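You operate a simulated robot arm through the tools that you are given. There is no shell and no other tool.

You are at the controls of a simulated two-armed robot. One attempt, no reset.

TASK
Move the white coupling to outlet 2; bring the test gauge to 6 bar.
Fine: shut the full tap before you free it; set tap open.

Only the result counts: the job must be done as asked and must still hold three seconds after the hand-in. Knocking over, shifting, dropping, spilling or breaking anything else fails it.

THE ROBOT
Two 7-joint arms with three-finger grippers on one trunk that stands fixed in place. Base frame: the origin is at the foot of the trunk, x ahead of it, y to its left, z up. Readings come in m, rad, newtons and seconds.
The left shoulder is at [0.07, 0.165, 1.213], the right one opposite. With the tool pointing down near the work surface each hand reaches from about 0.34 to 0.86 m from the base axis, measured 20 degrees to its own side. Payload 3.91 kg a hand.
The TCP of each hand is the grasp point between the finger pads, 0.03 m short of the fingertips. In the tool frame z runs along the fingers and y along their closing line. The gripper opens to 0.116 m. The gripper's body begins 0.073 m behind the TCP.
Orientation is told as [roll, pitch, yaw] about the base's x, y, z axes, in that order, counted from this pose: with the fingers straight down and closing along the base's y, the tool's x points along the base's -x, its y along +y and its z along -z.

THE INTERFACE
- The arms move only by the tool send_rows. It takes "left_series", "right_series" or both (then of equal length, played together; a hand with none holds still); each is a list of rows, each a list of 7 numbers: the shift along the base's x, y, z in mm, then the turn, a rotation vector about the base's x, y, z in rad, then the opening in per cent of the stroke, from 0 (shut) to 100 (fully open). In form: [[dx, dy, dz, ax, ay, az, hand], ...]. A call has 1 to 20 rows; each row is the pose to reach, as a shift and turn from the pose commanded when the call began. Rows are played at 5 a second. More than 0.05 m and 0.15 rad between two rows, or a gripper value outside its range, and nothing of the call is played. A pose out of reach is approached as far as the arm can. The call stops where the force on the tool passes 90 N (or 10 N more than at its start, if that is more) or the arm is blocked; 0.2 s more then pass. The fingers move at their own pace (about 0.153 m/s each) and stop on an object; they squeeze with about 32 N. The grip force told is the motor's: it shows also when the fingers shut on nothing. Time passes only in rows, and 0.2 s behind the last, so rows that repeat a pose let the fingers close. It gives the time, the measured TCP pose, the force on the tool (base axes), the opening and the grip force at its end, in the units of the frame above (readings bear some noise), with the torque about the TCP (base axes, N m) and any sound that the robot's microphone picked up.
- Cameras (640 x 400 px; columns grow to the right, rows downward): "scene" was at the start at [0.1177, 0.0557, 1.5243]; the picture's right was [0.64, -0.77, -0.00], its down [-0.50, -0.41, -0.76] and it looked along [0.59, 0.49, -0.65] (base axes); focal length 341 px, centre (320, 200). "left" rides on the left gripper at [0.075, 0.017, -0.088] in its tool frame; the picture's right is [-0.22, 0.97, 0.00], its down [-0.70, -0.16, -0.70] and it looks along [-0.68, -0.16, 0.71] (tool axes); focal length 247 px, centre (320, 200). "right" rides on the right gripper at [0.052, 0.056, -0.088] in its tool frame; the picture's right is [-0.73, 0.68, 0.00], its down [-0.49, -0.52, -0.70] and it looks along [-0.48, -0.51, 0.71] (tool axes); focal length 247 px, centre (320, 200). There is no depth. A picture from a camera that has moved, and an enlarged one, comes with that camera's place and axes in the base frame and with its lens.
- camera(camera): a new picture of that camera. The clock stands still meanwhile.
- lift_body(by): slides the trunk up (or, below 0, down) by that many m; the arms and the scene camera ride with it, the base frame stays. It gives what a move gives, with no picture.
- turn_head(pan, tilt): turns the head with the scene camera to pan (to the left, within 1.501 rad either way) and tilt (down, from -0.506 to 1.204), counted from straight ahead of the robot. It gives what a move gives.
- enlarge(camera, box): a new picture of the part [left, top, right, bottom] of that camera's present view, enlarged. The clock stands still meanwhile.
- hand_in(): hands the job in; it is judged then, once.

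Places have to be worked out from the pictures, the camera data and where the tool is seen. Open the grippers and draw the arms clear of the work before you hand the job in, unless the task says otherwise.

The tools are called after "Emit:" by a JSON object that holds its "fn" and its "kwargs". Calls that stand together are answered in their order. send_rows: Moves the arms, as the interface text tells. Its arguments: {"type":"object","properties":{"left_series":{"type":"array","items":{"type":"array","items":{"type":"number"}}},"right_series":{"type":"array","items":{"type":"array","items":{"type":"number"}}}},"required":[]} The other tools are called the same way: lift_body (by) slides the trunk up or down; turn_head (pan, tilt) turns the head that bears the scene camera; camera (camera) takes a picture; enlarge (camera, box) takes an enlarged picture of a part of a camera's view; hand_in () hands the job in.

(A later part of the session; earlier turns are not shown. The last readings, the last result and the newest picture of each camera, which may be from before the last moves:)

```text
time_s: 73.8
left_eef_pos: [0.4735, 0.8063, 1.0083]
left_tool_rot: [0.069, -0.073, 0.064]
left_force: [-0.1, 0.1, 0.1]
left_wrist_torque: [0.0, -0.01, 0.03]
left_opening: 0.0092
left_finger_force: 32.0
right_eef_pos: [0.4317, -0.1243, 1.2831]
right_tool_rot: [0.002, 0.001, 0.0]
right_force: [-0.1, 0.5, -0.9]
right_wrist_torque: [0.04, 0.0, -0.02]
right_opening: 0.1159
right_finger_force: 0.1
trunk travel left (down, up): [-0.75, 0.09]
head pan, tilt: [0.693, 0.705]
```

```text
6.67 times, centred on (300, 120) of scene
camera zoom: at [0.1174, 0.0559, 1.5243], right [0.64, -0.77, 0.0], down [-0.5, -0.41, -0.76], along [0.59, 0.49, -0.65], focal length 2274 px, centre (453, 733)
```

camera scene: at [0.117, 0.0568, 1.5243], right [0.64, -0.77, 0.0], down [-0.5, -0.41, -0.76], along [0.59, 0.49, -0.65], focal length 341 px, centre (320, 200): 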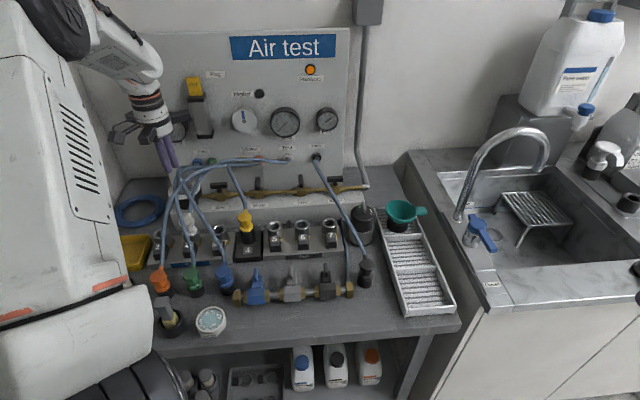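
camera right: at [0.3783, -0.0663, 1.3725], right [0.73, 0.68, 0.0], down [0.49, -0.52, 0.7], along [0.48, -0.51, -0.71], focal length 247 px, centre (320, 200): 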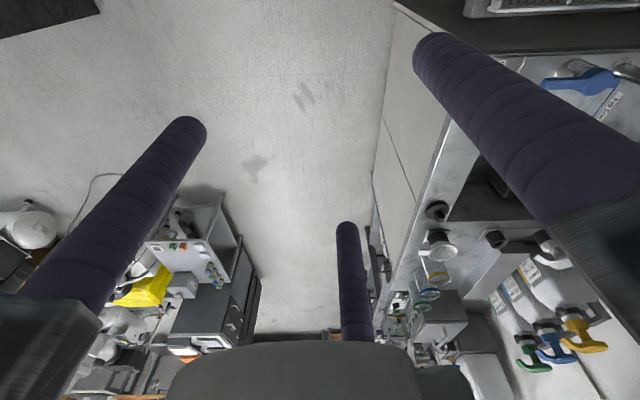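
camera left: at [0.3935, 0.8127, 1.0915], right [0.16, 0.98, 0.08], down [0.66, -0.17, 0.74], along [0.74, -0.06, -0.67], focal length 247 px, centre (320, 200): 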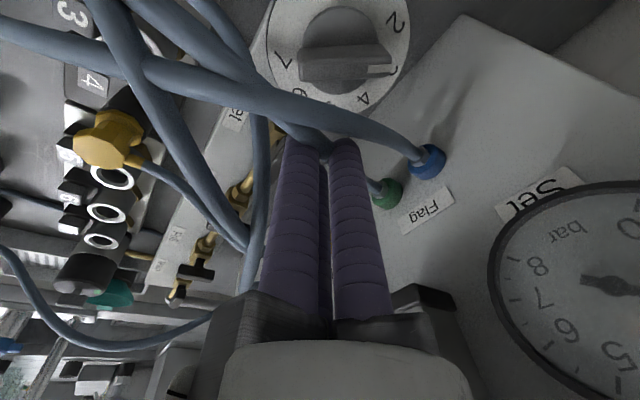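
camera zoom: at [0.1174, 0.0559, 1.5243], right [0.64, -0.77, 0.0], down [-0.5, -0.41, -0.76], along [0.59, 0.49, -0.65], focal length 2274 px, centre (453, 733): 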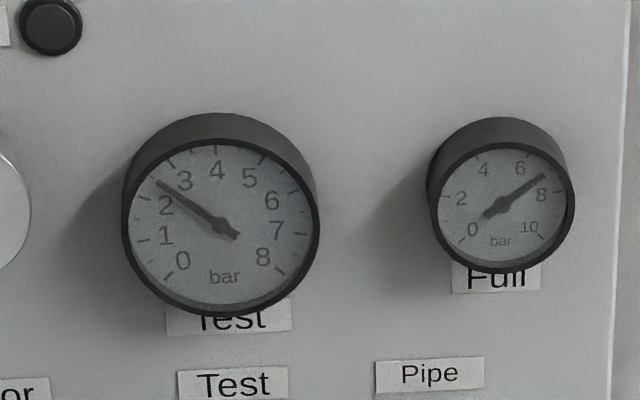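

Gauge ~2.5 with the pointer at ~2.6 – consistent. I shift 5 mm toward the lever centre, lower beside the tail, and push along a clockwise arc to about 4 bar first.

Emit:
{"fn": "send_rows", "kwargs": {"left_series": [[0, 5, -15, 0, 0, 0, 0], [0, 5, -35, 0, 0, 0, 0], [0, 5, -45, 0, 0, 0, 0]]}}

Emit:
{"fn": "send_rows", "kwargs": {"left_series": [[-8.1, -5.8, 0, 0, 0, 0, 0], [-13, -9.5, 0, 0, 0, 0, 0], [-17.8, -12.9, 0, 0, 0, 0, 0], [-23, -14.5, 0, 0, 0, 0, 0], [-28.3, -15.8, 0, 0, 0, 0, 0], [-33.3, -16.7, 0, 0, 0, 0, 0], [-38.3, -17.4, 0, 0, 0, 0, 0]]}}

Emit:
{"fn": "enlarge", "kwargs": {"camera": "left", "box": [220, 50, 420, 210]}}

Emit:
{"fn": "enlarge", "kwargs": {"camera": "scene", "box": [255, 90, 345, 150]}}

```text
time_s: 74.6
left_eef_pos: [0.476, 0.812, 0.9625]
left_tool_rot: [0.068, -0.072, 0.062]
left_force: [-0.7, 0.7, 0.7]
left_wrist_torque: [-0.02, -0.02, 0.01]
left_opening: 0.0088
left_finger_force: 32.5
right_eef_pos: [0.4313, -0.1241, 1.2831]
right_tool_rot: [0.0, 0.001, 0.0]
right_force: [-0.2, 0.4, 0.2]
right_wrist_torque: [-0.02, 0.01, 0.02]
right_opening: 0.1157
right_finger_force: 0.0
trunk travel left (down, up): [-0.75, 0.09]
head pan, tilt: [0.693, 0.705]
```

```text
time_s: 76.2
left_eef_pos: [0.4363, 0.7961, 0.9639]
left_tool_rot: [0.069, -0.071, 0.063]
left_force: [0.4, -0.1, 1.2]
left_wrist_torque: [0.05, 0.0, 0.03]
left_opening: 0.0091
left_finger_force: 31.9
right_eef_pos: [0.4314, -0.1237, 1.2843]
right_tool_rot: [0.0, 0.0, 0.001]
right_force: [0.7, 0.1, 0.0]
right_wrist_torque: [0.01, -0.01, 0.02]
right_opening: 0.1158
right_finger_force: 0.0
trunk travel left (down, up): [-0.75, 0.09]
head pan, tilt: [0.693, 0.705]
```

```text
2.50 times, centred on (320, 130) of left
camera zoom: at [0.3548, 0.8016, 1.0478], right [0.16, 0.98, 0.08], down [0.66, -0.17, 0.74], along [0.74, -0.06, -0.67], focal length 617 px, centre (320, 375)
```

zoom: 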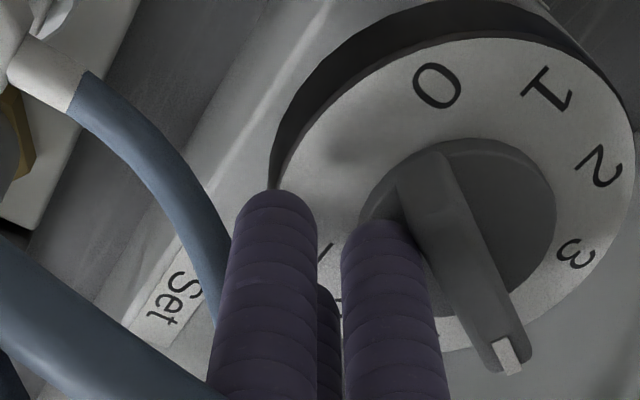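

```text
6.67 times, centred on (300, 120) of scene
camera zoom: at [0.1174, 0.0557, 1.5244], right [0.64, -0.77, 0.0], down [-0.5, -0.41, -0.76], along [0.59, 0.49, -0.65], focal length 2274 px, centre (453, 733)
```

zoom: 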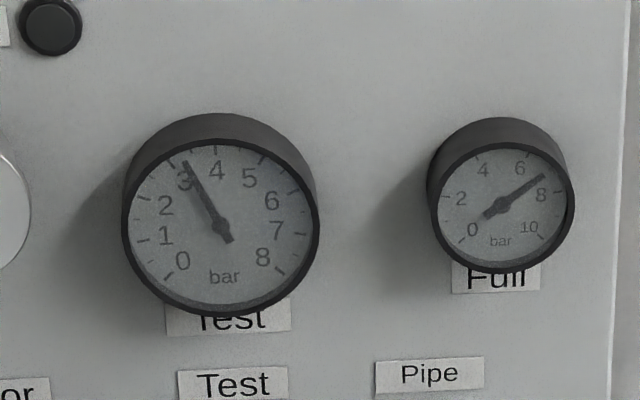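

Pushing the tail works well: pointer now at ~4.3 and the gauge is climbing. I continue along the arc to about 5.2, then wait for the gauge to settle for calibration.

Emit:
{"fn": "send_rows", "kwargs": {"left_series": [[-5.5, 2, 0, 0, 0, 0, 0], [-10.8, 4.5, 0, 0, 0, 0, 0], [-15, 9, 0, 0, 0, 0, 0], [-19.1, 13.4, 0, 0, 0, 0, 0], [-19.1, 13.4, 0, 0, 0, 0, 0], [-19.1, 13.4, 0, 0, 0, 0, 0], [-19.1, 13.4, 0, 0, 0, 0, 0], [-19.1, 13.4, 0, 0, 0, 0, 0], [-19.1, 13.4, 0, 0, 0, 0, 0], [-19.1, 13.4, 0, 0, 0, 0, 0], [-19.1, 13.4, 0, 0, 0, 0, 0], [-19.1, 13.4, 0, 0, 0, 0, 0], [-19.1, 13.4, 0, 0, 0, 0, 0], [-19.1, 13.4, 0, 0, 0, 0, 0]]}}

Emit:
{"fn": "enlarge", "kwargs": {"camera": "left", "box": [260, 50, 460, 210]}}

Emit:
{"fn": "enlarge", "kwargs": {"camera": "scene", "box": [255, 90, 345, 150]}}

```text
time_s: 79.2
left_eef_pos: [0.417, 0.8105, 0.9651]
left_tool_rot: [0.07, -0.069, 0.063]
left_force: [-0.6, 0.2, 0.7]
left_wrist_torque: [-0.02, 0.02, 0.0]
left_opening: 0.0091
left_finger_force: 31.9
right_eef_pos: [0.4313, -0.1254, 1.2829]
right_tool_rot: [-0.001, 0.0, 0.001]
right_force: [-1.1, -0.3, 1.1]
right_wrist_torque: [0.02, -0.02, 0.0]
right_opening: 0.1161
right_finger_force: 0.0
trunk travel left (down, up): [-0.75, 0.09]
head pan, tilt: [0.693, 0.705]
```

```text
2.50 times, centred on (360, 130) of left
camera zoom: at [0.336, 0.816, 1.0477], right [0.16, 0.98, 0.08], down [0.66, -0.17, 0.74], along [0.74, -0.06, -0.67], focal length 617 px, centre (220, 375)
```

zoom: 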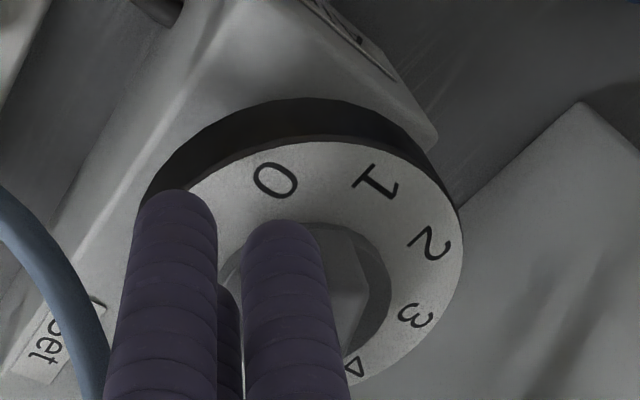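

```text
6.67 times, centred on (300, 120) of scene
camera zoom: at [0.1177, 0.0557, 1.5243], right [0.64, -0.77, 0.0], down [-0.5, -0.41, -0.76], along [0.59, 0.49, -0.65], focal length 2274 px, centre (453, 733)
```

zoom: 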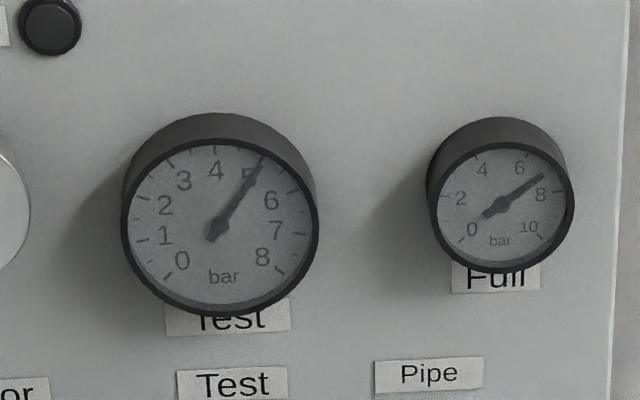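

Gauge settled at ~5.0. I push on along the arc about two-thirds of a bar more and wait.

Emit:
{"fn": "send_rows", "kwargs": {"left_series": [[-1.2, 4, 0, 0, 0, 0, 0], [-2.4, 8, 0, 0, 0, 0, 0], [-3.3, 11, 0, 0, 0, 0, 0], [-3.3, 11, 0, 0, 0, 0, 0], [-3.3, 11, 0, 0, 0, 0, 0], [-3.3, 11, 0, 0, 0, 0, 0], [-3.3, 11, 0, 0, 0, 0, 0], [-3.3, 11, 0, 0, 0, 0, 0], [-3.3, 11, 0, 0, 0, 0, 0], [-3.3, 11, 0, 0, 0, 0, 0], [-3.3, 11, 0, 0, 0, 0, 0], [-3.3, 11, 0, 0, 0, 0, 0], [-3.3, 11, 0, 0, 0, 0, 0], [-3.3, 11, 0, 0, 0, 0, 0], [-3.3, 11, 0, 0, 0, 0, 0]]}}

Emit:
{"fn": "enlarge", "kwargs": {"camera": "left", "box": [260, 50, 460, 210]}}

Emit:
{"fn": "enlarge", "kwargs": {"camera": "scene", "box": [265, 100, 305, 140]}}

```text
time_s: 82.4
left_eef_pos: [0.4164, 0.8202, 0.9632]
left_tool_rot: [0.069, -0.073, 0.062]
left_force: [-0.2, 0.4, 0.0]
left_wrist_torque: [-0.01, 0.01, -0.02]
left_opening: 0.0091
left_finger_force: 32.4
right_eef_pos: [0.4312, -0.1238, 1.2825]
right_tool_rot: [0.0, 0.0, 0.0]
right_force: [-0.3, -0.8, 0.3]
right_wrist_torque: [-0.01, 0.03, -0.03]
right_opening: 0.116
right_finger_force: 0.1
trunk travel left (down, up): [-0.75, 0.09]
head pan, tilt: [0.693, 0.705]
```

```text
2.50 times, centred on (360, 130) of left
camera zoom: at [0.3329, 0.8251, 1.0469], right [0.16, 0.98, 0.08], down [0.66, -0.17, 0.74], along [0.74, -0.06, -0.67], focal length 617 px, centre (220, 375)
```

zoom: 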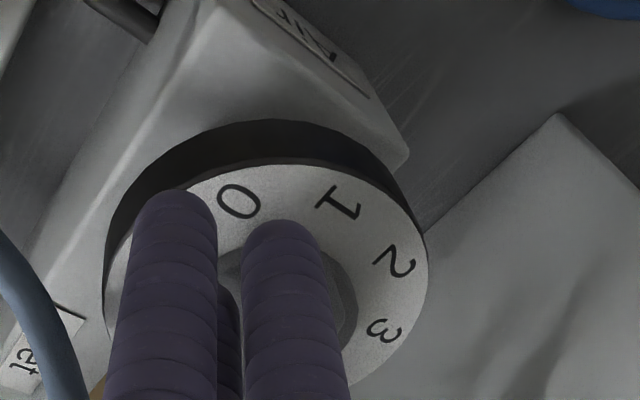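

```text
10.00 times, centred on (285, 120) of scene
camera zoom: at [0.1177, 0.0557, 1.5243], right [0.64, -0.77, 0.0], down [-0.5, -0.41, -0.76], along [0.59, 0.49, -0.65], focal length 3412 px, centre (670, 1000)
```

zoom: 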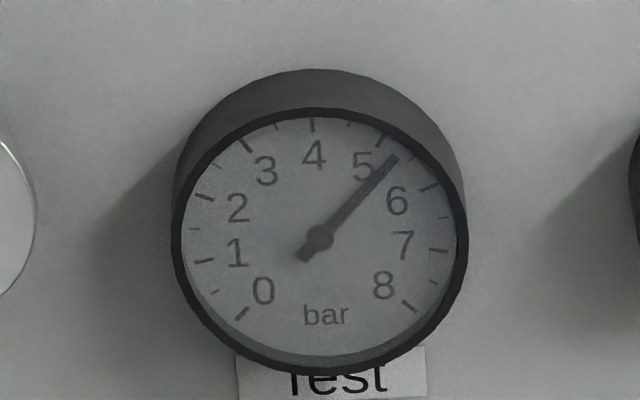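

Gauge at ~5.4. About 11 mm more along the arc should give 6; I push 9 mm and wait to read.

Emit:
{"fn": "send_rows", "kwargs": {"left_series": [[-0.3, 3, 0, 0, 0, 0, 0], [-0.5, 6, 0, 0, 0, 0, 0], [-0.5, 9, 0, 0, 0, 0, 0], [-0.5, 9, 0, 0, 0, 0, 0], [-0.5, 9, 0, 0, 0, 0, 0], [-0.5, 9, 0, 0, 0, 0, 0], [-0.5, 9, 0, 0, 0, 0, 0], [-0.5, 9, 0, 0, 0, 0, 0], [-0.5, 9, 0, 0, 0, 0, 0], [-0.5, 9, 0, 0, 0, 0, 0], [-0.5, 9, 0, 0, 0, 0, 0], [-0.5, 9, 0, 0, 0, 0, 0], [-0.5, 9, 0, 0, 0, 0, 0], [-0.5, 9, 0, 0, 0, 0, 0], [-0.5, 9, 0, 0, 0, 0, 0], [-0.5, 9, 0, 0, 0, 0, 0]]}}

Emit:
{"fn": "enlarge", "kwargs": {"camera": "scene", "box": [265, 100, 305, 140]}}

Emit:
{"fn": "enlarge", "kwargs": {"camera": "left", "box": [240, 50, 440, 210]}}

```text
time_s: 85.8
left_eef_pos: [0.4144, 0.8289, 0.9628]
left_tool_rot: [0.071, -0.073, 0.063]
left_force: [0.4, 0.0, 0.2]
left_wrist_torque: [0.02, 0.02, 0.03]
left_opening: 0.0092
left_finger_force: 31.5
right_eef_pos: [0.4312, -0.1236, 1.2836]
right_tool_rot: [0.0, -0.001, 0.0]
right_force: [-0.3, 0.2, 0.3]
right_wrist_torque: [0.02, 0.02, 0.03]
right_opening: 0.116
right_finger_force: 0.0
trunk travel left (down, up): [-0.75, 0.09]
head pan, tilt: [0.693, 0.705]
```

```text
10.00 times, centred on (285, 120) of scene
camera zoom: at [0.1177, 0.0558, 1.5243], right [0.64, -0.77, 0.0], down [-0.5, -0.41, -0.76], along [0.59, 0.49, -0.65], focal length 3412 px, centre (670, 1000)
```

zoom: 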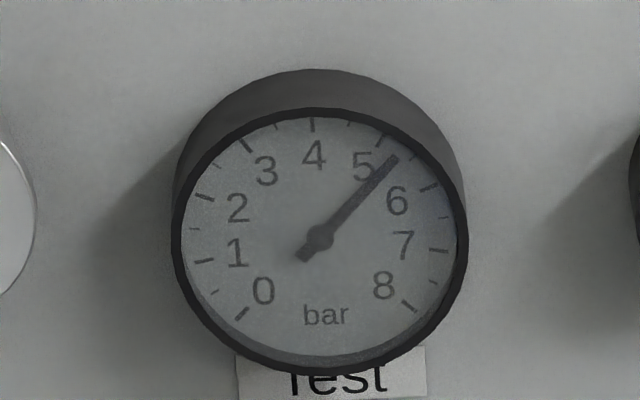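

```text
2.50 times, centred on (340, 130) of left
camera zoom: at [0.3327, 0.834, 1.0467], right [0.16, 0.98, 0.08], down [0.66, -0.17, 0.74], along [0.74, -0.06, -0.67], focal length 617 px, centre (270, 375)
```

zoom: 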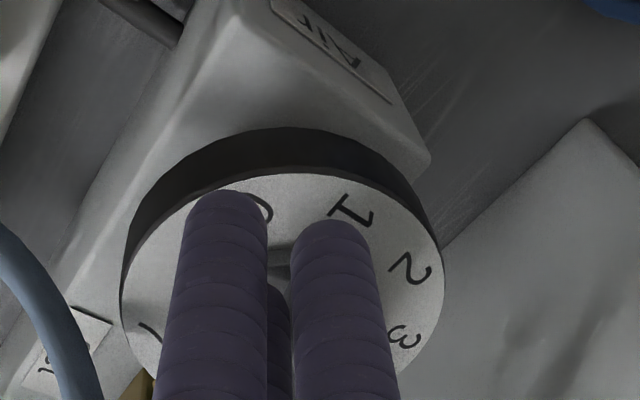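

The gauge did not move (5.4) and there is no contact force, so the fingers slid past the tail. I rise and look at the lever.

Emit:
{"fn": "send_rows", "kwargs": {"left_series": [[-3, -5, 15, 0, 0, 0, 0], [-6, -10, 40, 0, 0, 0, 0], [-6, -20, 60, 0, 0, 0, 0]]}}

Emit:
{"fn": "camera", "kwargs": {"camera": "left"}}

Emit:
{"fn": "enlarge", "kwargs": {"camera": "left", "box": [250, 20, 450, 180]}}

```text
time_s: 86.6
left_eef_pos: [0.4067, 0.8066, 1.0264]
left_tool_rot: [0.07, -0.073, 0.063]
left_force: [0.4, 0.0, -0.1]
left_wrist_torque: [0.01, 0.01, -0.02]
left_opening: 0.0089
left_finger_force: 31.9
right_eef_pos: [0.4317, -0.1252, 1.2831]
right_tool_rot: [0.002, 0.001, 0.002]
right_force: [0.3, -0.2, -0.1]
right_wrist_torque: [-0.01, 0.0, 0.0]
right_opening: 0.116
right_finger_force: 0.1
trunk travel left (down, up): [-0.75, 0.09]
head pan, tilt: [0.693, 0.705]
```

```text
taken
camera left: at [0.3256, 0.8133, 1.1099], right [0.16, 0.98, 0.08], down [0.66, -0.17, 0.73], along [0.74, -0.06, -0.67], focal length 247 px, centre (320, 200)
```

left: 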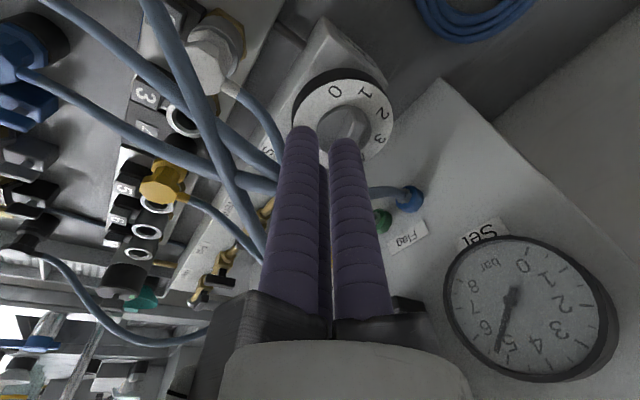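

```text
2.50 times, centred on (350, 100) of left
camera zoom: at [0.3256, 0.8133, 1.1099], right [0.16, 0.98, 0.08], down [0.66, -0.17, 0.73], along [0.74, -0.06, -0.67], focal length 617 px, centre (245, 450)
```

zoom: 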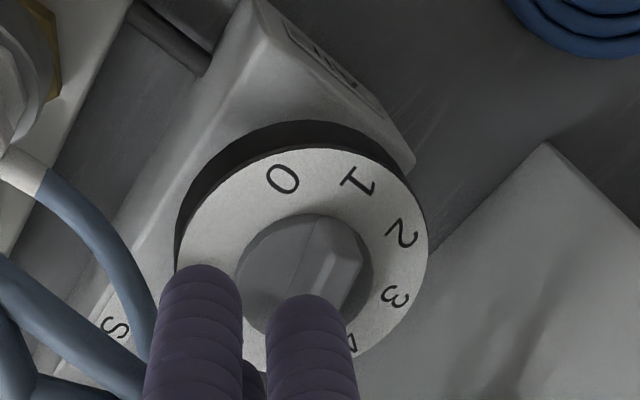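

The lever's tail now points at ~149° (≈5.5), and the finger cluster had slipped around its end. I turn the hand so one finger leads in the push direction (yaw −40°), set it behind the tail nearer the axis, and push again.

Emit:
{"fn": "send_rows", "kwargs": {"left_series": [[1, 0, 0, 0.009, 0.0089, -0.126, 0], [2, -1, 0, 0.0181, 0.0177, -0.252, 0], [3, -1, 0, 0.0271, 0.0266, -0.378, 0], [4, -2, 0, 0.0361, 0.0354, -0.504, 0], [5, -2.5, 0, 0.0452, 0.0443, -0.63, 0], [5.4, -2.7, 0, 0.0542, 0.0531, -0.756, 0], [5.4, -2.7, -20, 0.0542, 0.0531, -0.756, 0]]}}

Emit:
{"fn": "camera", "kwargs": {"camera": "left"}}

Emit:
{"fn": "enlarge", "kwargs": {"camera": "left", "box": [240, 40, 440, 200]}}

Emit:
{"fn": "enlarge", "kwargs": {"camera": "scene", "box": [265, 100, 305, 140]}}

```text
time_s: 88.2
left_eef_pos: [0.4125, 0.8059, 1.0007]
left_tool_rot: [0.104, -0.007, -0.696]
left_force: [0.3, -0.2, 0.2]
left_wrist_torque: [-0.02, 0.04, -0.02]
left_opening: 0.009
left_finger_force: 32.0
right_eef_pos: [0.4318, -0.1228, 1.2822]
right_tool_rot: [0.0, 0.0, 0.0]
right_force: [0.0, -0.3, -0.1]
right_wrist_torque: [0.0, -0.01, -0.02]
right_opening: 0.1158
right_finger_force: 0.0
trunk travel left (down, up): [-0.75, 0.09]
head pan, tilt: [0.693, 0.705]
```

```text
taken
camera left: at [0.3599, 0.86, 1.0902], right [0.79, 0.6, 0.1], down [0.38, -0.62, 0.68], along [0.47, -0.5, -0.72], focal length 247 px, centre (320, 200)
```

left: 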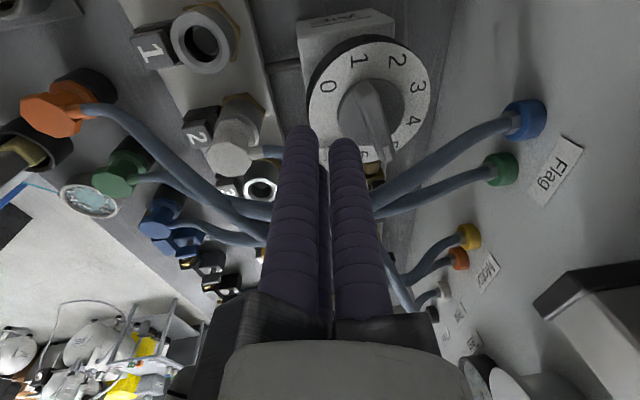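

```text
2.50 times, centred on (340, 120) of left
camera zoom: at [0.3599, 0.86, 1.0902], right [0.79, 0.6, 0.1], down [0.38, -0.62, 0.68], along [0.47, -0.5, -0.72], focal length 617 px, centre (270, 400)
```

zoom: 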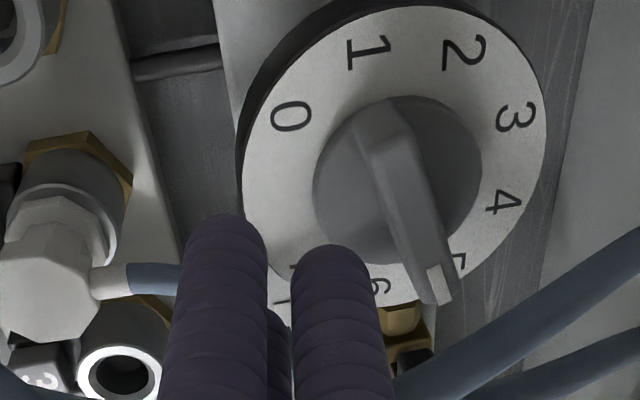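

```text
10.00 times, centred on (285, 120) of scene
camera zoom: at [0.1183, 0.0566, 1.5243], right [0.64, -0.77, 0.0], down [-0.5, -0.41, -0.76], along [0.59, 0.49, -0.65], focal length 3412 px, centre (670, 1000)
```

zoom: 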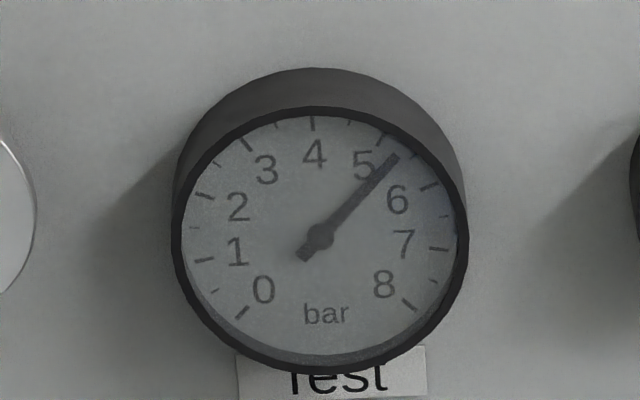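

Now the pointer is clearly seen just past 5 (≈5.3) with the gauge at ~5.4. The fingers stand on the correct side of the tail; I lower and push along the arc in small steps.

Emit:
{"fn": "send_rows", "kwargs": {"left_series": [[0, 0, -15, 0, 0, 0, 0], [0, 0, -30, 0, 0, 0, 0], [0, 0, -37, 0, 0, 0, 0]]}}

Emit:
{"fn": "send_rows", "kwargs": {"left_series": [[1.5, 2.5, 0, 0, 0, 0, 0], [3, 5, 0, 0, 0, 0, 0], [1.8, 7.7, 0, 0, 0, 0, 0]]}}

Emit:
{"fn": "enlarge", "kwargs": {"camera": "left", "box": [240, 60, 440, 220]}}

Emit:
{"fn": "enlarge", "kwargs": {"camera": "scene", "box": [265, 100, 305, 140]}}

```text
time_s: 89.0
left_eef_pos: [0.413, 0.8052, 0.9661]
left_tool_rot: [0.103, -0.007, -0.696]
left_force: [-0.4, 0.3, -0.4]
left_wrist_torque: [0.0, 0.01, 0.02]
left_opening: 0.0092
left_finger_force: 31.9
right_eef_pos: [0.4329, -0.1238, 1.283]
right_tool_rot: [0.0, -0.001, 0.001]
right_force: [0.2, -0.3, -0.5]
right_wrist_torque: [-0.01, -0.04, 0.01]
right_opening: 0.1159
right_finger_force: 0.0
trunk travel left (down, up): [-0.75, 0.09]
head pan, tilt: [0.693, 0.705]
```

```text
time_s: 89.8
left_eef_pos: [0.4148, 0.8131, 0.9655]
left_tool_rot: [0.103, -0.006, -0.694]
left_force: [-0.3, 0.9, 0.9]
left_wrist_torque: [-0.01, -0.01, -0.01]
left_opening: 0.0091
left_finger_force: 32.2
right_eef_pos: [0.4317, -0.1239, 1.2825]
right_tool_rot: [0.0, 0.0, 0.001]
right_force: [0.3, 0.8, -0.2]
right_wrist_torque: [-0.02, 0.02, -0.02]
right_opening: 0.1158
right_finger_force: 0.1
trunk travel left (down, up): [-0.75, 0.09]
head pan, tilt: [0.693, 0.705]
```

```text
2.50 times, centred on (340, 140) of left
camera zoom: at [0.3621, 0.8675, 1.0558], right [0.79, 0.6, 0.1], down [0.38, -0.62, 0.68], along [0.48, -0.5, -0.72], focal length 617 px, centre (270, 350)
```

zoom: 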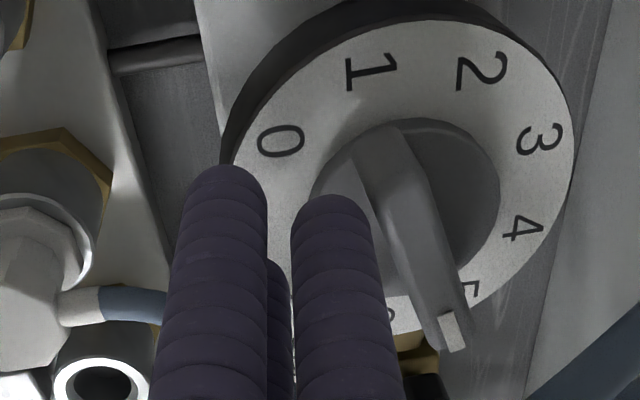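

```text
10.00 times, centred on (285, 120) of scene
camera zoom: at [0.1176, 0.0559, 1.5243], right [0.64, -0.77, 0.0], down [-0.5, -0.41, -0.76], along [0.59, 0.49, -0.65], focal length 3412 px, centre (670, 1000)
```

zoom: 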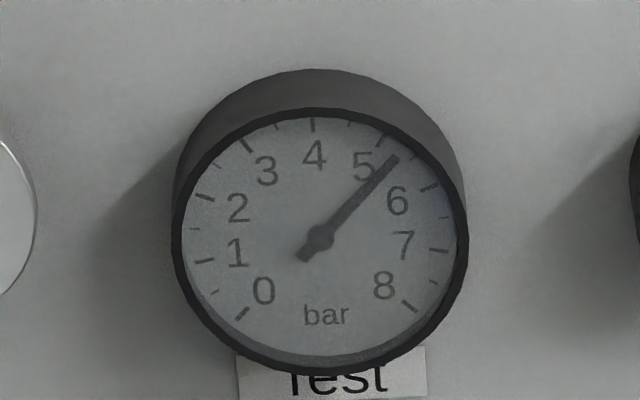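

The leading finger is just at contact on the tail side of the lever. I push on in small steps and watch the pointer.

Emit:
{"fn": "send_rows", "kwargs": {"left_series": [[-0.7, 1.4, 0, 0, 0, 0, 0], [-1.4, 2.8, 0, 0, 0, 0, 0], [-2, 4.5, 0, 0, 0, 0, 0], [-2.6, 6.5, 0, 0, 0, 0, 0]]}}

Emit:
{"fn": "enlarge", "kwargs": {"camera": "left", "box": [240, 60, 440, 220]}}

Emit:
{"fn": "enlarge", "kwargs": {"camera": "scene", "box": [265, 100, 305, 140]}}

```text
time_s: 90.8
left_eef_pos: [0.4132, 0.819, 0.966]
left_tool_rot: [0.103, -0.008, -0.695]
left_force: [0.0, -1.3, 0.3]
left_wrist_torque: [0.0, -0.04, -0.01]
left_opening: 0.0093
left_finger_force: 31.8
right_eef_pos: [0.4325, -0.1258, 1.2846]
right_tool_rot: [-0.001, 0.0, 0.001]
right_force: [-0.9, 0.2, 0.2]
right_wrist_torque: [0.0, 0.01, 0.0]
right_opening: 0.1161
right_finger_force: 0.1
trunk travel left (down, up): [-0.75, 0.09]
head pan, tilt: [0.693, 0.705]
```

```text
2.50 times, centred on (340, 140) of left
camera zoom: at [0.3594, 0.8727, 1.0551], right [0.79, 0.6, 0.1], down [0.38, -0.62, 0.68], along [0.47, -0.5, -0.72], focal length 617 px, centre (270, 350)
```

zoom: 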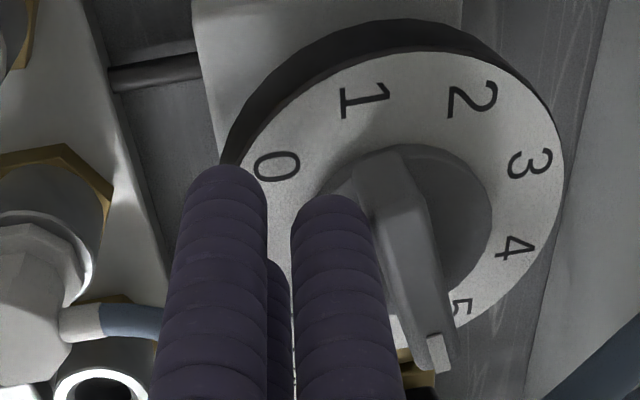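

```text
10.00 times, centred on (285, 120) of scene
camera zoom: at [0.1177, 0.0558, 1.5243], right [0.64, -0.77, 0.0], down [-0.5, -0.41, -0.76], along [0.59, 0.49, -0.65], focal length 3412 px, centre (670, 1000)
```

zoom: 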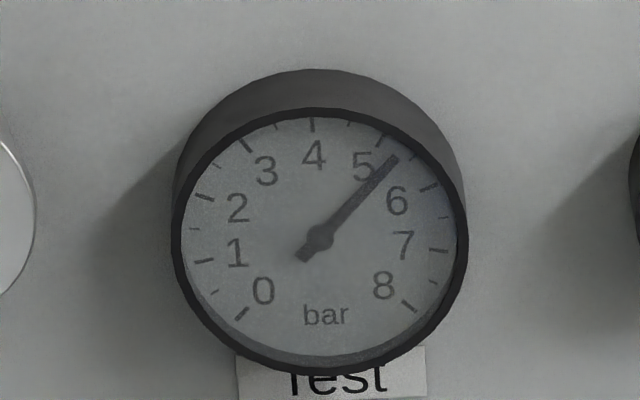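

The pointer is moving on past 5. I push 4 mm more and wait for the gauge.

Emit:
{"fn": "send_rows", "kwargs": {"left_series": [[-0.5, 2, 0, 0, 0, 0, 0], [-1, 4, 0, 0, 0, 0, 0], [-1, 4, 0, 0, 0, 0, 0], [-1, 4, 0, 0, 0, 0, 0], [-1, 4, 0, 0, 0, 0, 0], [-1, 4, 0, 0, 0, 0, 0], [-1, 4, 0, 0, 0, 0, 0], [-1, 4, 0, 0, 0, 0, 0], [-1, 4, 0, 0, 0, 0, 0], [-1, 4, 0, 0, 0, 0, 0], [-1, 4, 0, 0, 0, 0, 0], [-1, 4, 0, 0, 0, 0, 0], [-1, 4, 0, 0, 0, 0, 0], [-1, 4, 0, 0, 0, 0, 0]]}}

Emit:
{"fn": "enlarge", "kwargs": {"camera": "left", "box": [240, 60, 440, 220]}}

Emit:
{"fn": "enlarge", "kwargs": {"camera": "scene", "box": [265, 100, 305, 140]}}

```text
time_s: 93.8
left_eef_pos: [0.4113, 0.8232, 0.9656]
left_tool_rot: [0.103, -0.008, -0.693]
left_force: [0.8, -0.2, 0.5]
left_wrist_torque: [-0.02, -0.03, -0.01]
left_opening: 0.009
left_finger_force: 31.5
right_eef_pos: [0.4317, -0.1244, 1.283]
right_tool_rot: [-0.001, 0.001, -0.003]
right_force: [-1.6, -0.4, 0.4]
right_wrist_torque: [-0.01, -0.03, -0.05]
right_opening: 0.1164
right_finger_force: 0.1
trunk travel left (down, up): [-0.75, 0.09]
head pan, tilt: [0.693, 0.705]
```

```text
2.50 times, centred on (340, 140) of left
camera zoom: at [0.3589, 0.8778, 1.055], right [0.79, 0.6, 0.1], down [0.38, -0.62, 0.68], along [0.48, -0.5, -0.72], focal length 617 px, centre (270, 350)
```

zoom: 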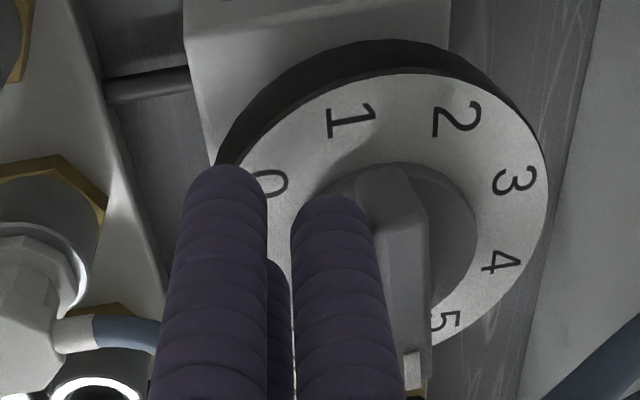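

```text
10.00 times, centred on (285, 120) of scene
camera zoom: at [0.1177, 0.0558, 1.5243], right [0.64, -0.77, 0.0], down [-0.5, -0.41, -0.76], along [0.59, 0.49, -0.65], focal length 3412 px, centre (670, 1000)
```

zoom: 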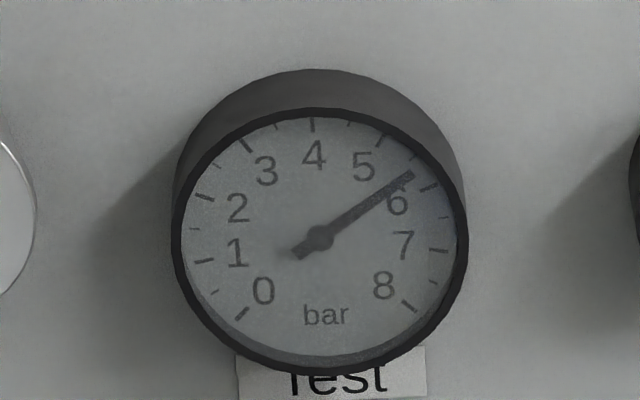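

Gauge ~5.7 and settled. One more small push of ~3 mm.

Emit:
{"fn": "send_rows", "kwargs": {"left_series": [[-0.4, 1.5, 0, 0, 0, 0, 0], [-0.8, 3, 0, 0, 0, 0, 0], [-0.8, 3, 0, 0, 0, 0, 0], [-0.8, 3, 0, 0, 0, 0, 0], [-0.8, 3, 0, 0, 0, 0, 0], [-0.8, 3, 0, 0, 0, 0, 0], [-0.8, 3, 0, 0, 0, 0, 0], [-0.8, 3, 0, 0, 0, 0, 0], [-0.8, 3, 0, 0, 0, 0, 0], [-0.8, 3, 0, 0, 0, 0, 0], [-0.8, 3, 0, 0, 0, 0, 0], [-0.8, 3, 0, 0, 0, 0, 0], [-0.8, 3, 0, 0, 0, 0, 0], [-0.8, 3, 0, 0, 0, 0, 0]]}}

Emit:
{"fn": "enlarge", "kwargs": {"camera": "left", "box": [240, 60, 440, 220]}}

Emit:
{"fn": "enlarge", "kwargs": {"camera": "scene", "box": [265, 100, 305, 140]}}

```text
time_s: 96.8
left_eef_pos: [0.4116, 0.8264, 0.9672]
left_tool_rot: [0.102, -0.008, -0.695]
left_force: [-0.3, 0.1, 0.4]
left_wrist_torque: [0.01, -0.01, 0.01]
left_opening: 0.0093
left_finger_force: 31.8
right_eef_pos: [0.4322, -0.1235, 1.2835]
right_tool_rot: [-0.001, 0.0, 0.0]
right_force: [-0.2, -0.5, 0.2]
right_wrist_torque: [0.03, 0.01, 0.01]
right_opening: 0.1158
right_finger_force: 0.1
trunk travel left (down, up): [-0.75, 0.09]
head pan, tilt: [0.693, 0.705]
```

```text
2.50 times, centred on (340, 140) of left
camera zoom: at [0.3589, 0.8805, 1.0549], right [0.79, 0.6, 0.1], down [0.38, -0.62, 0.68], along [0.48, -0.5, -0.72], focal length 617 px, centre (270, 350)
```

zoom: 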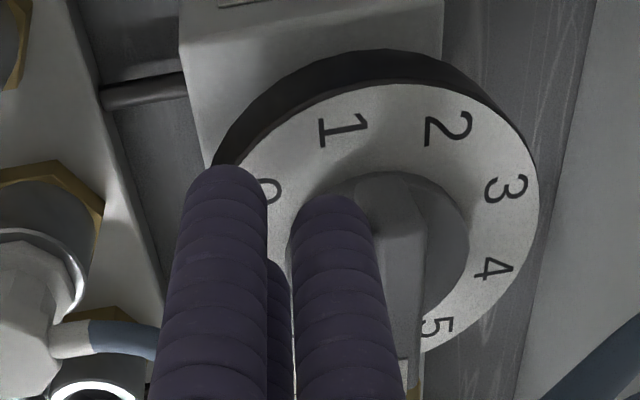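

```text
10.00 times, centred on (285, 120) of scene
camera zoom: at [0.1177, 0.0558, 1.5243], right [0.64, -0.77, 0.0], down [-0.5, -0.41, -0.76], along [0.59, 0.49, -0.65], focal length 3412 px, centre (670, 1000)
```

zoom: 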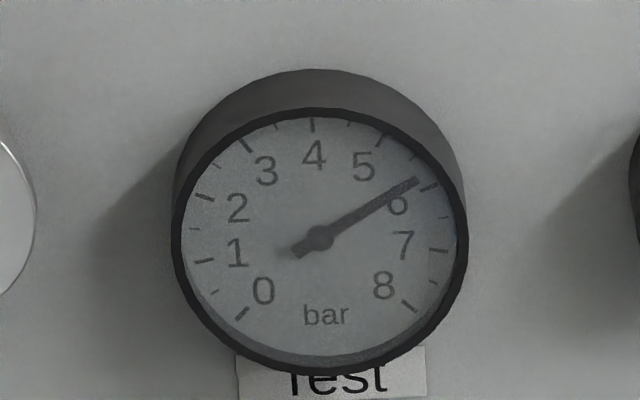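

About 5.83 now. I push another ~1.6 mm along the lever's normal and wait.

Emit:
{"fn": "send_rows", "kwargs": {"left_series": [[0.3, 0.8, 0, 0, 0, 0, 0], [0.6, 1.7, 0, 0, 0, 0, 0], [0.6, 1.7, 0, 0, 0, 0, 0], [0.6, 1.7, 0, 0, 0, 0, 0], [0.6, 1.7, 0, 0, 0, 0, 0], [0.6, 1.7, 0, 0, 0, 0, 0], [0.6, 1.7, 0, 0, 0, 0, 0], [0.6, 1.7, 0, 0, 0, 0, 0], [0.6, 1.7, 0, 0, 0, 0, 0], [0.6, 1.7, 0, 0, 0, 0, 0], [0.6, 1.7, 0, 0, 0, 0, 0], [0.6, 1.7, 0, 0, 0, 0, 0], [0.6, 1.7, 0, 0, 0, 0, 0], [0.6, 1.7, 0, 0, 0, 0, 0]]}}

Emit:
{"fn": "enlarge", "kwargs": {"camera": "scene", "box": [265, 100, 305, 140]}}

Emit:
{"fn": "enlarge", "kwargs": {"camera": "left", "box": [240, 60, 440, 220]}}

```text
time_s: 99.8
left_eef_pos: [0.4114, 0.8284, 0.966]
left_tool_rot: [0.104, -0.006, -0.694]
left_force: [-0.2, -1.1, 0.5]
left_wrist_torque: [0.0, 0.02, 0.01]
left_opening: 0.0092
left_finger_force: 32.4
right_eef_pos: [0.4315, -0.1231, 1.2825]
right_tool_rot: [0.001, 0.0, 0.0]
right_force: [1.1, -0.8, 1.3]
right_wrist_torque: [-0.01, 0.01, -0.07]
right_opening: 0.116
right_finger_force: 0.1
trunk travel left (down, up): [-0.75, 0.09]
head pan, tilt: [0.693, 0.705]
```

```text
10.00 times, centred on (285, 120) of scene
camera zoom: at [0.1177, 0.0558, 1.5243], right [0.64, -0.77, 0.0], down [-0.5, -0.41, -0.76], along [0.59, 0.49, -0.65], focal length 3412 px, centre (670, 1000)
```

zoom: 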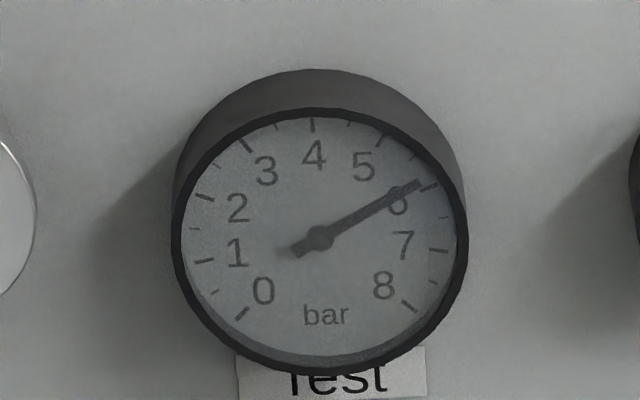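

```text
2.50 times, centred on (340, 140) of left
camera zoom: at [0.3587, 0.8821, 1.0553], right [0.79, 0.6, 0.1], down [0.38, -0.62, 0.68], along [0.48, -0.5, -0.72], focal length 617 px, centre (270, 350)
```

zoom: 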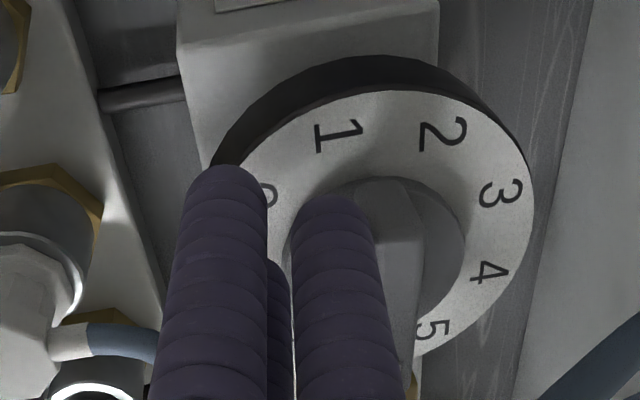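

I zoom further in to read the needle accurately.

Emit:
{"fn": "enlarge", "kwargs": {"camera": "scene", "box": [274, 109, 298, 133]}}

```text
16.00 times, centred on (286, 121) of scene
camera zoom: at [0.1177, 0.0558, 1.5243], right [0.64, -0.77, 0.0], down [-0.5, -0.41, -0.76], along [0.59, 0.49, -0.65], focal length 5459 px, centre (864, 1464)
```

zoom: 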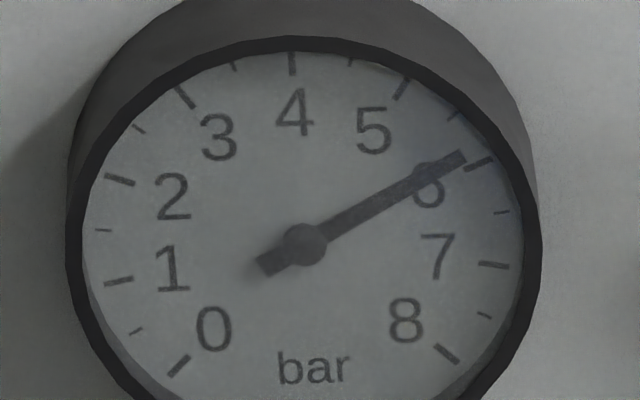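

Precise reading is ~5.81 bar. The pushing finger has drifted toward the tail's end, so I back off, move it 9 mm inward along the lever, and come back to contact with a slight push.

Emit:
{"fn": "send_rows", "kwargs": {"left_series": [[-2.7, -3, 0, 0, 0, 0, 0], [-5.3, -6, 0, 0, 0, 0, 0], [-2, -9, 0, 0, 0, 0, 0], [1.5, -11.9, 0, 0, 0, 0, 0], [2.5, -10.7, 0, 0, 0, 0, 0], [3.2, -9.9, 0, 0, 0, 0, 0]]}}

Emit:
{"fn": "enlarge", "kwargs": {"camera": "left", "box": [240, 60, 440, 220]}}

Emit:
{"fn": "enlarge", "kwargs": {"camera": "scene", "box": [274, 109, 298, 133]}}

```text
time_s: 101.2
left_eef_pos: [0.4167, 0.8193, 0.9656]
left_tool_rot: [0.104, -0.008, -0.695]
left_force: [-0.7, 0.3, 0.4]
left_wrist_torque: [0.01, -0.07, -0.03]
left_opening: 0.009
left_finger_force: 32.2
right_eef_pos: [0.4309, -0.1242, 1.2836]
right_tool_rot: [0.001, 0.001, -0.001]
right_force: [-0.9, -0.6, -0.1]
right_wrist_torque: [0.0, 0.01, -0.01]
right_opening: 0.1159
right_finger_force: 0.0
trunk travel left (down, up): [-0.75, 0.09]
head pan, tilt: [0.693, 0.705]
```

```text
2.50 times, centred on (340, 140) of left
camera zoom: at [0.3626, 0.8723, 1.054], right [0.79, 0.6, 0.1], down [0.38, -0.62, 0.68], along [0.48, -0.5, -0.72], focal length 617 px, centre (270, 350)
```

zoom: 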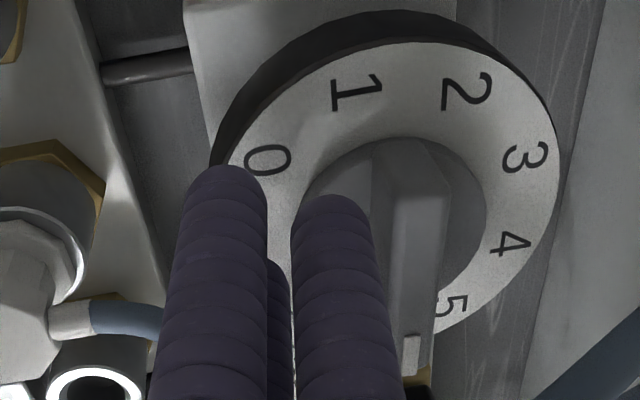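

```text
16.00 times, centred on (286, 121) of scene
camera zoom: at [0.1178, 0.0558, 1.5243], right [0.64, -0.77, 0.0], down [-0.5, -0.41, -0.76], along [0.59, 0.49, -0.65], focal length 5459 px, centre (864, 1464)
```

zoom: 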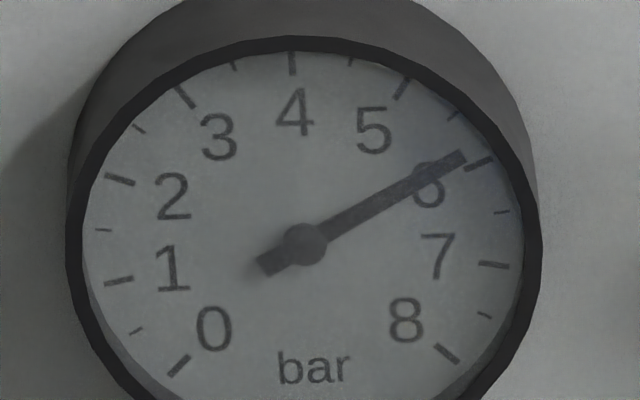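

Needle steady at 5.81; the finger is back at the lever's side. I push 2.4 mm along the normal and wait.

Emit:
{"fn": "send_rows", "kwargs": {"left_series": [[0.5, 0.6, 0, 0, 0, 0, 0], [1.1, 1.2, 0, 0, 0, 0, 0], [1.6, 1.8, 0, 0, 0, 0, 0], [1.6, 1.8, 0, 0, 0, 0, 0], [1.6, 1.8, 0, 0, 0, 0, 0], [1.6, 1.8, 0, 0, 0, 0, 0], [1.6, 1.8, 0, 0, 0, 0, 0], [1.6, 1.8, 0, 0, 0, 0, 0], [1.6, 1.8, 0, 0, 0, 0, 0], [1.6, 1.8, 0, 0, 0, 0, 0], [1.6, 1.8, 0, 0, 0, 0, 0], [1.6, 1.8, 0, 0, 0, 0, 0]]}}

Emit:
{"fn": "enlarge", "kwargs": {"camera": "left", "box": [240, 60, 440, 220]}}

Emit:
{"fn": "enlarge", "kwargs": {"camera": "scene", "box": [274, 109, 298, 133]}}

```text
time_s: 103.8
left_eef_pos: [0.4179, 0.8205, 0.9645]
left_tool_rot: [0.103, -0.007, -0.696]
left_force: [0.1, -0.5, 0.4]
left_wrist_torque: [0.0, 0.01, 0.01]
left_opening: 0.0091
left_finger_force: 32.0
right_eef_pos: [0.431, -0.1239, 1.2836]
right_tool_rot: [0.001, -0.001, 0.0]
right_force: [-0.2, -0.2, 0.7]
right_wrist_torque: [0.0, 0.0, -0.02]
right_opening: 0.1163
right_finger_force: 0.1
trunk travel left (down, up): [-0.75, 0.09]
head pan, tilt: [0.693, 0.705]
```

```text
2.50 times, centred on (340, 140) of left
camera zoom: at [0.3646, 0.8744, 1.0541], right [0.79, 0.6, 0.1], down [0.38, -0.62, 0.68], along [0.48, -0.5, -0.72], focal length 617 px, centre (270, 350)
```

zoom: 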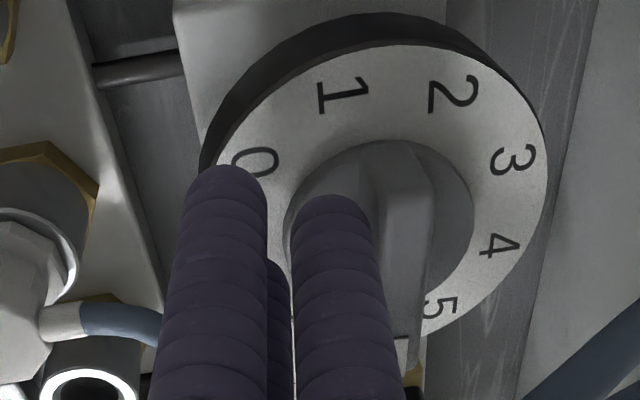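

```text
16.00 times, centred on (286, 121) of scene
camera zoom: at [0.1177, 0.0558, 1.5243], right [0.64, -0.77, 0.0], down [-0.5, -0.41, -0.76], along [0.59, 0.49, -0.65], focal length 5459 px, centre (864, 1464)
```

zoom: 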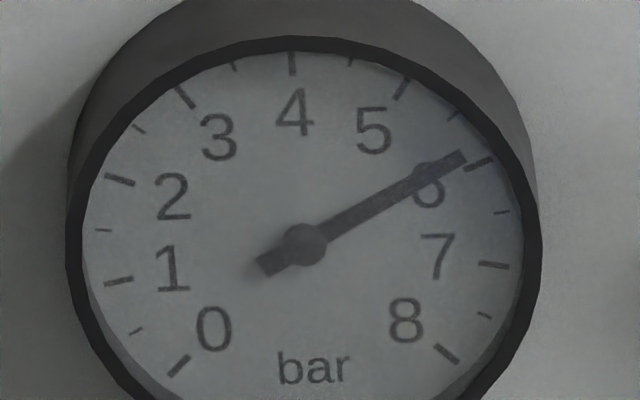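

Not touching yet. I push 3 mm more.

Emit:
{"fn": "send_rows", "kwargs": {"left_series": [[0.7, 0.75, 0, 0, 0, 0, 0], [1.3, 1.5, 0, 0, 0, 0, 0], [2, 2.25, 0, 0, 0, 0, 0], [2, 2.25, 0, 0, 0, 0, 0], [2, 2.25, 0, 0, 0, 0, 0], [2, 2.25, 0, 0, 0, 0, 0], [2, 2.25, 0, 0, 0, 0, 0], [2, 2.25, 0, 0, 0, 0, 0], [2, 2.25, 0, 0, 0, 0, 0], [2, 2.25, 0, 0, 0, 0, 0], [2, 2.25, 0, 0, 0, 0, 0], [2, 2.25, 0, 0, 0, 0, 0]]}}

Emit:
{"fn": "enlarge", "kwargs": {"camera": "left", "box": [240, 60, 440, 220]}}

Emit:
{"fn": "enlarge", "kwargs": {"camera": "scene", "box": [274, 109, 298, 133]}}

```text
time_s: 106.4
left_eef_pos: [0.4176, 0.8236, 0.9666]
left_tool_rot: [0.104, -0.006, -0.694]
left_force: [0.3, -0.4, 0.3]
left_wrist_torque: [-0.02, 0.0, -0.01]
left_opening: 0.0089
left_finger_force: 31.9
right_eef_pos: [0.432, -0.1233, 1.2826]
right_tool_rot: [0.002, 0.0, 0.0]
right_force: [0.8, -0.5, 0.6]
right_wrist_torque: [0.02, -0.02, 0.0]
right_opening: 0.1161
right_finger_force: 0.1
trunk travel left (down, up): [-0.75, 0.09]
head pan, tilt: [0.693, 0.705]
```

```text
2.50 times, centred on (340, 140) of left
camera zoom: at [0.3649, 0.8766, 1.056], right [0.79, 0.6, 0.1], down [0.38, -0.62, 0.68], along [0.48, -0.5, -0.72], focal length 617 px, centre (270, 350)
```

zoom: 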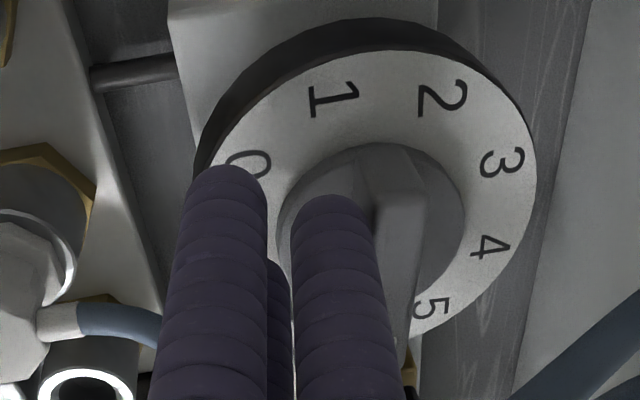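

```text
16.00 times, centred on (286, 121) of scene
camera zoom: at [0.1177, 0.0557, 1.5243], right [0.64, -0.77, 0.0], down [-0.5, -0.41, -0.76], along [0.59, 0.49, -0.65], focal length 5459 px, centre (864, 1464)
```

zoom: 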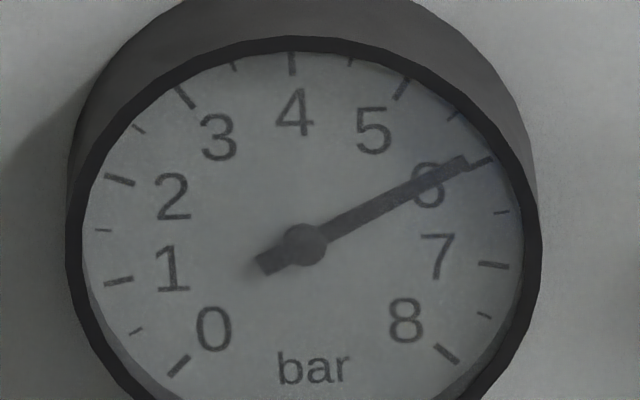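

Now ~5.87: in contact. I push 1.4 mm more and wait.

Emit:
{"fn": "send_rows", "kwargs": {"left_series": [[0.5, 0.5, 0, 0, 0, 0, 0], [1, 1, 0, 0, 0, 0, 0], [1, 1, 0, 0, 0, 0, 0], [1, 1, 0, 0, 0, 0, 0], [1, 1, 0, 0, 0, 0, 0], [1, 1, 0, 0, 0, 0, 0], [1, 1, 0, 0, 0, 0, 0], [1, 1, 0, 0, 0, 0, 0], [1, 1, 0, 0, 0, 0, 0], [1, 1, 0, 0, 0, 0, 0], [1, 1, 0, 0, 0, 0, 0], [1, 1, 0, 0, 0, 0, 0], [1, 1, 0, 0, 0, 0, 0], [1, 1, 0, 0, 0, 0, 0]]}}

Emit:
{"fn": "enlarge", "kwargs": {"camera": "scene", "box": [274, 109, 298, 133]}}

```text
time_s: 109.4
left_eef_pos: [0.4206, 0.8239, 0.9666]
left_tool_rot: [0.103, -0.008, -0.693]
left_force: [0.0, 0.1, -0.6]
left_wrist_torque: [-0.01, 0.0, 0.02]
left_opening: 0.0089
left_finger_force: 31.5
right_eef_pos: [0.4319, -0.1237, 1.2837]
right_tool_rot: [0.001, -0.001, 0.0]
right_force: [-0.4, 0.3, -0.5]
right_wrist_torque: [0.02, 0.01, -0.02]
right_opening: 0.1161
right_finger_force: 0.1
trunk travel left (down, up): [-0.75, 0.09]
head pan, tilt: [0.693, 0.705]
```

```text
16.00 times, centred on (286, 121) of scene
camera zoom: at [0.1177, 0.0558, 1.5243], right [0.64, -0.77, 0.0], down [-0.5, -0.41, -0.76], along [0.59, 0.49, -0.65], focal length 5459 px, centre (864, 1464)
```

zoom: 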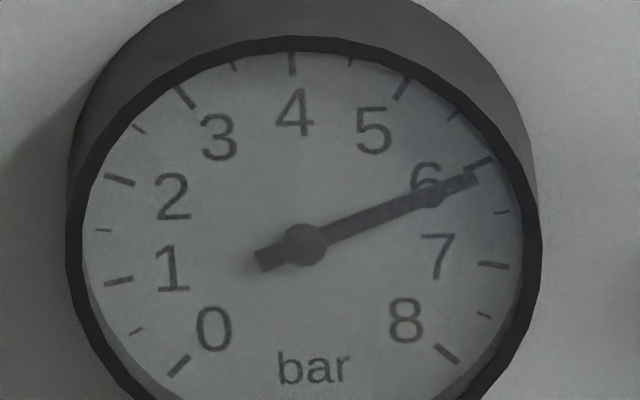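

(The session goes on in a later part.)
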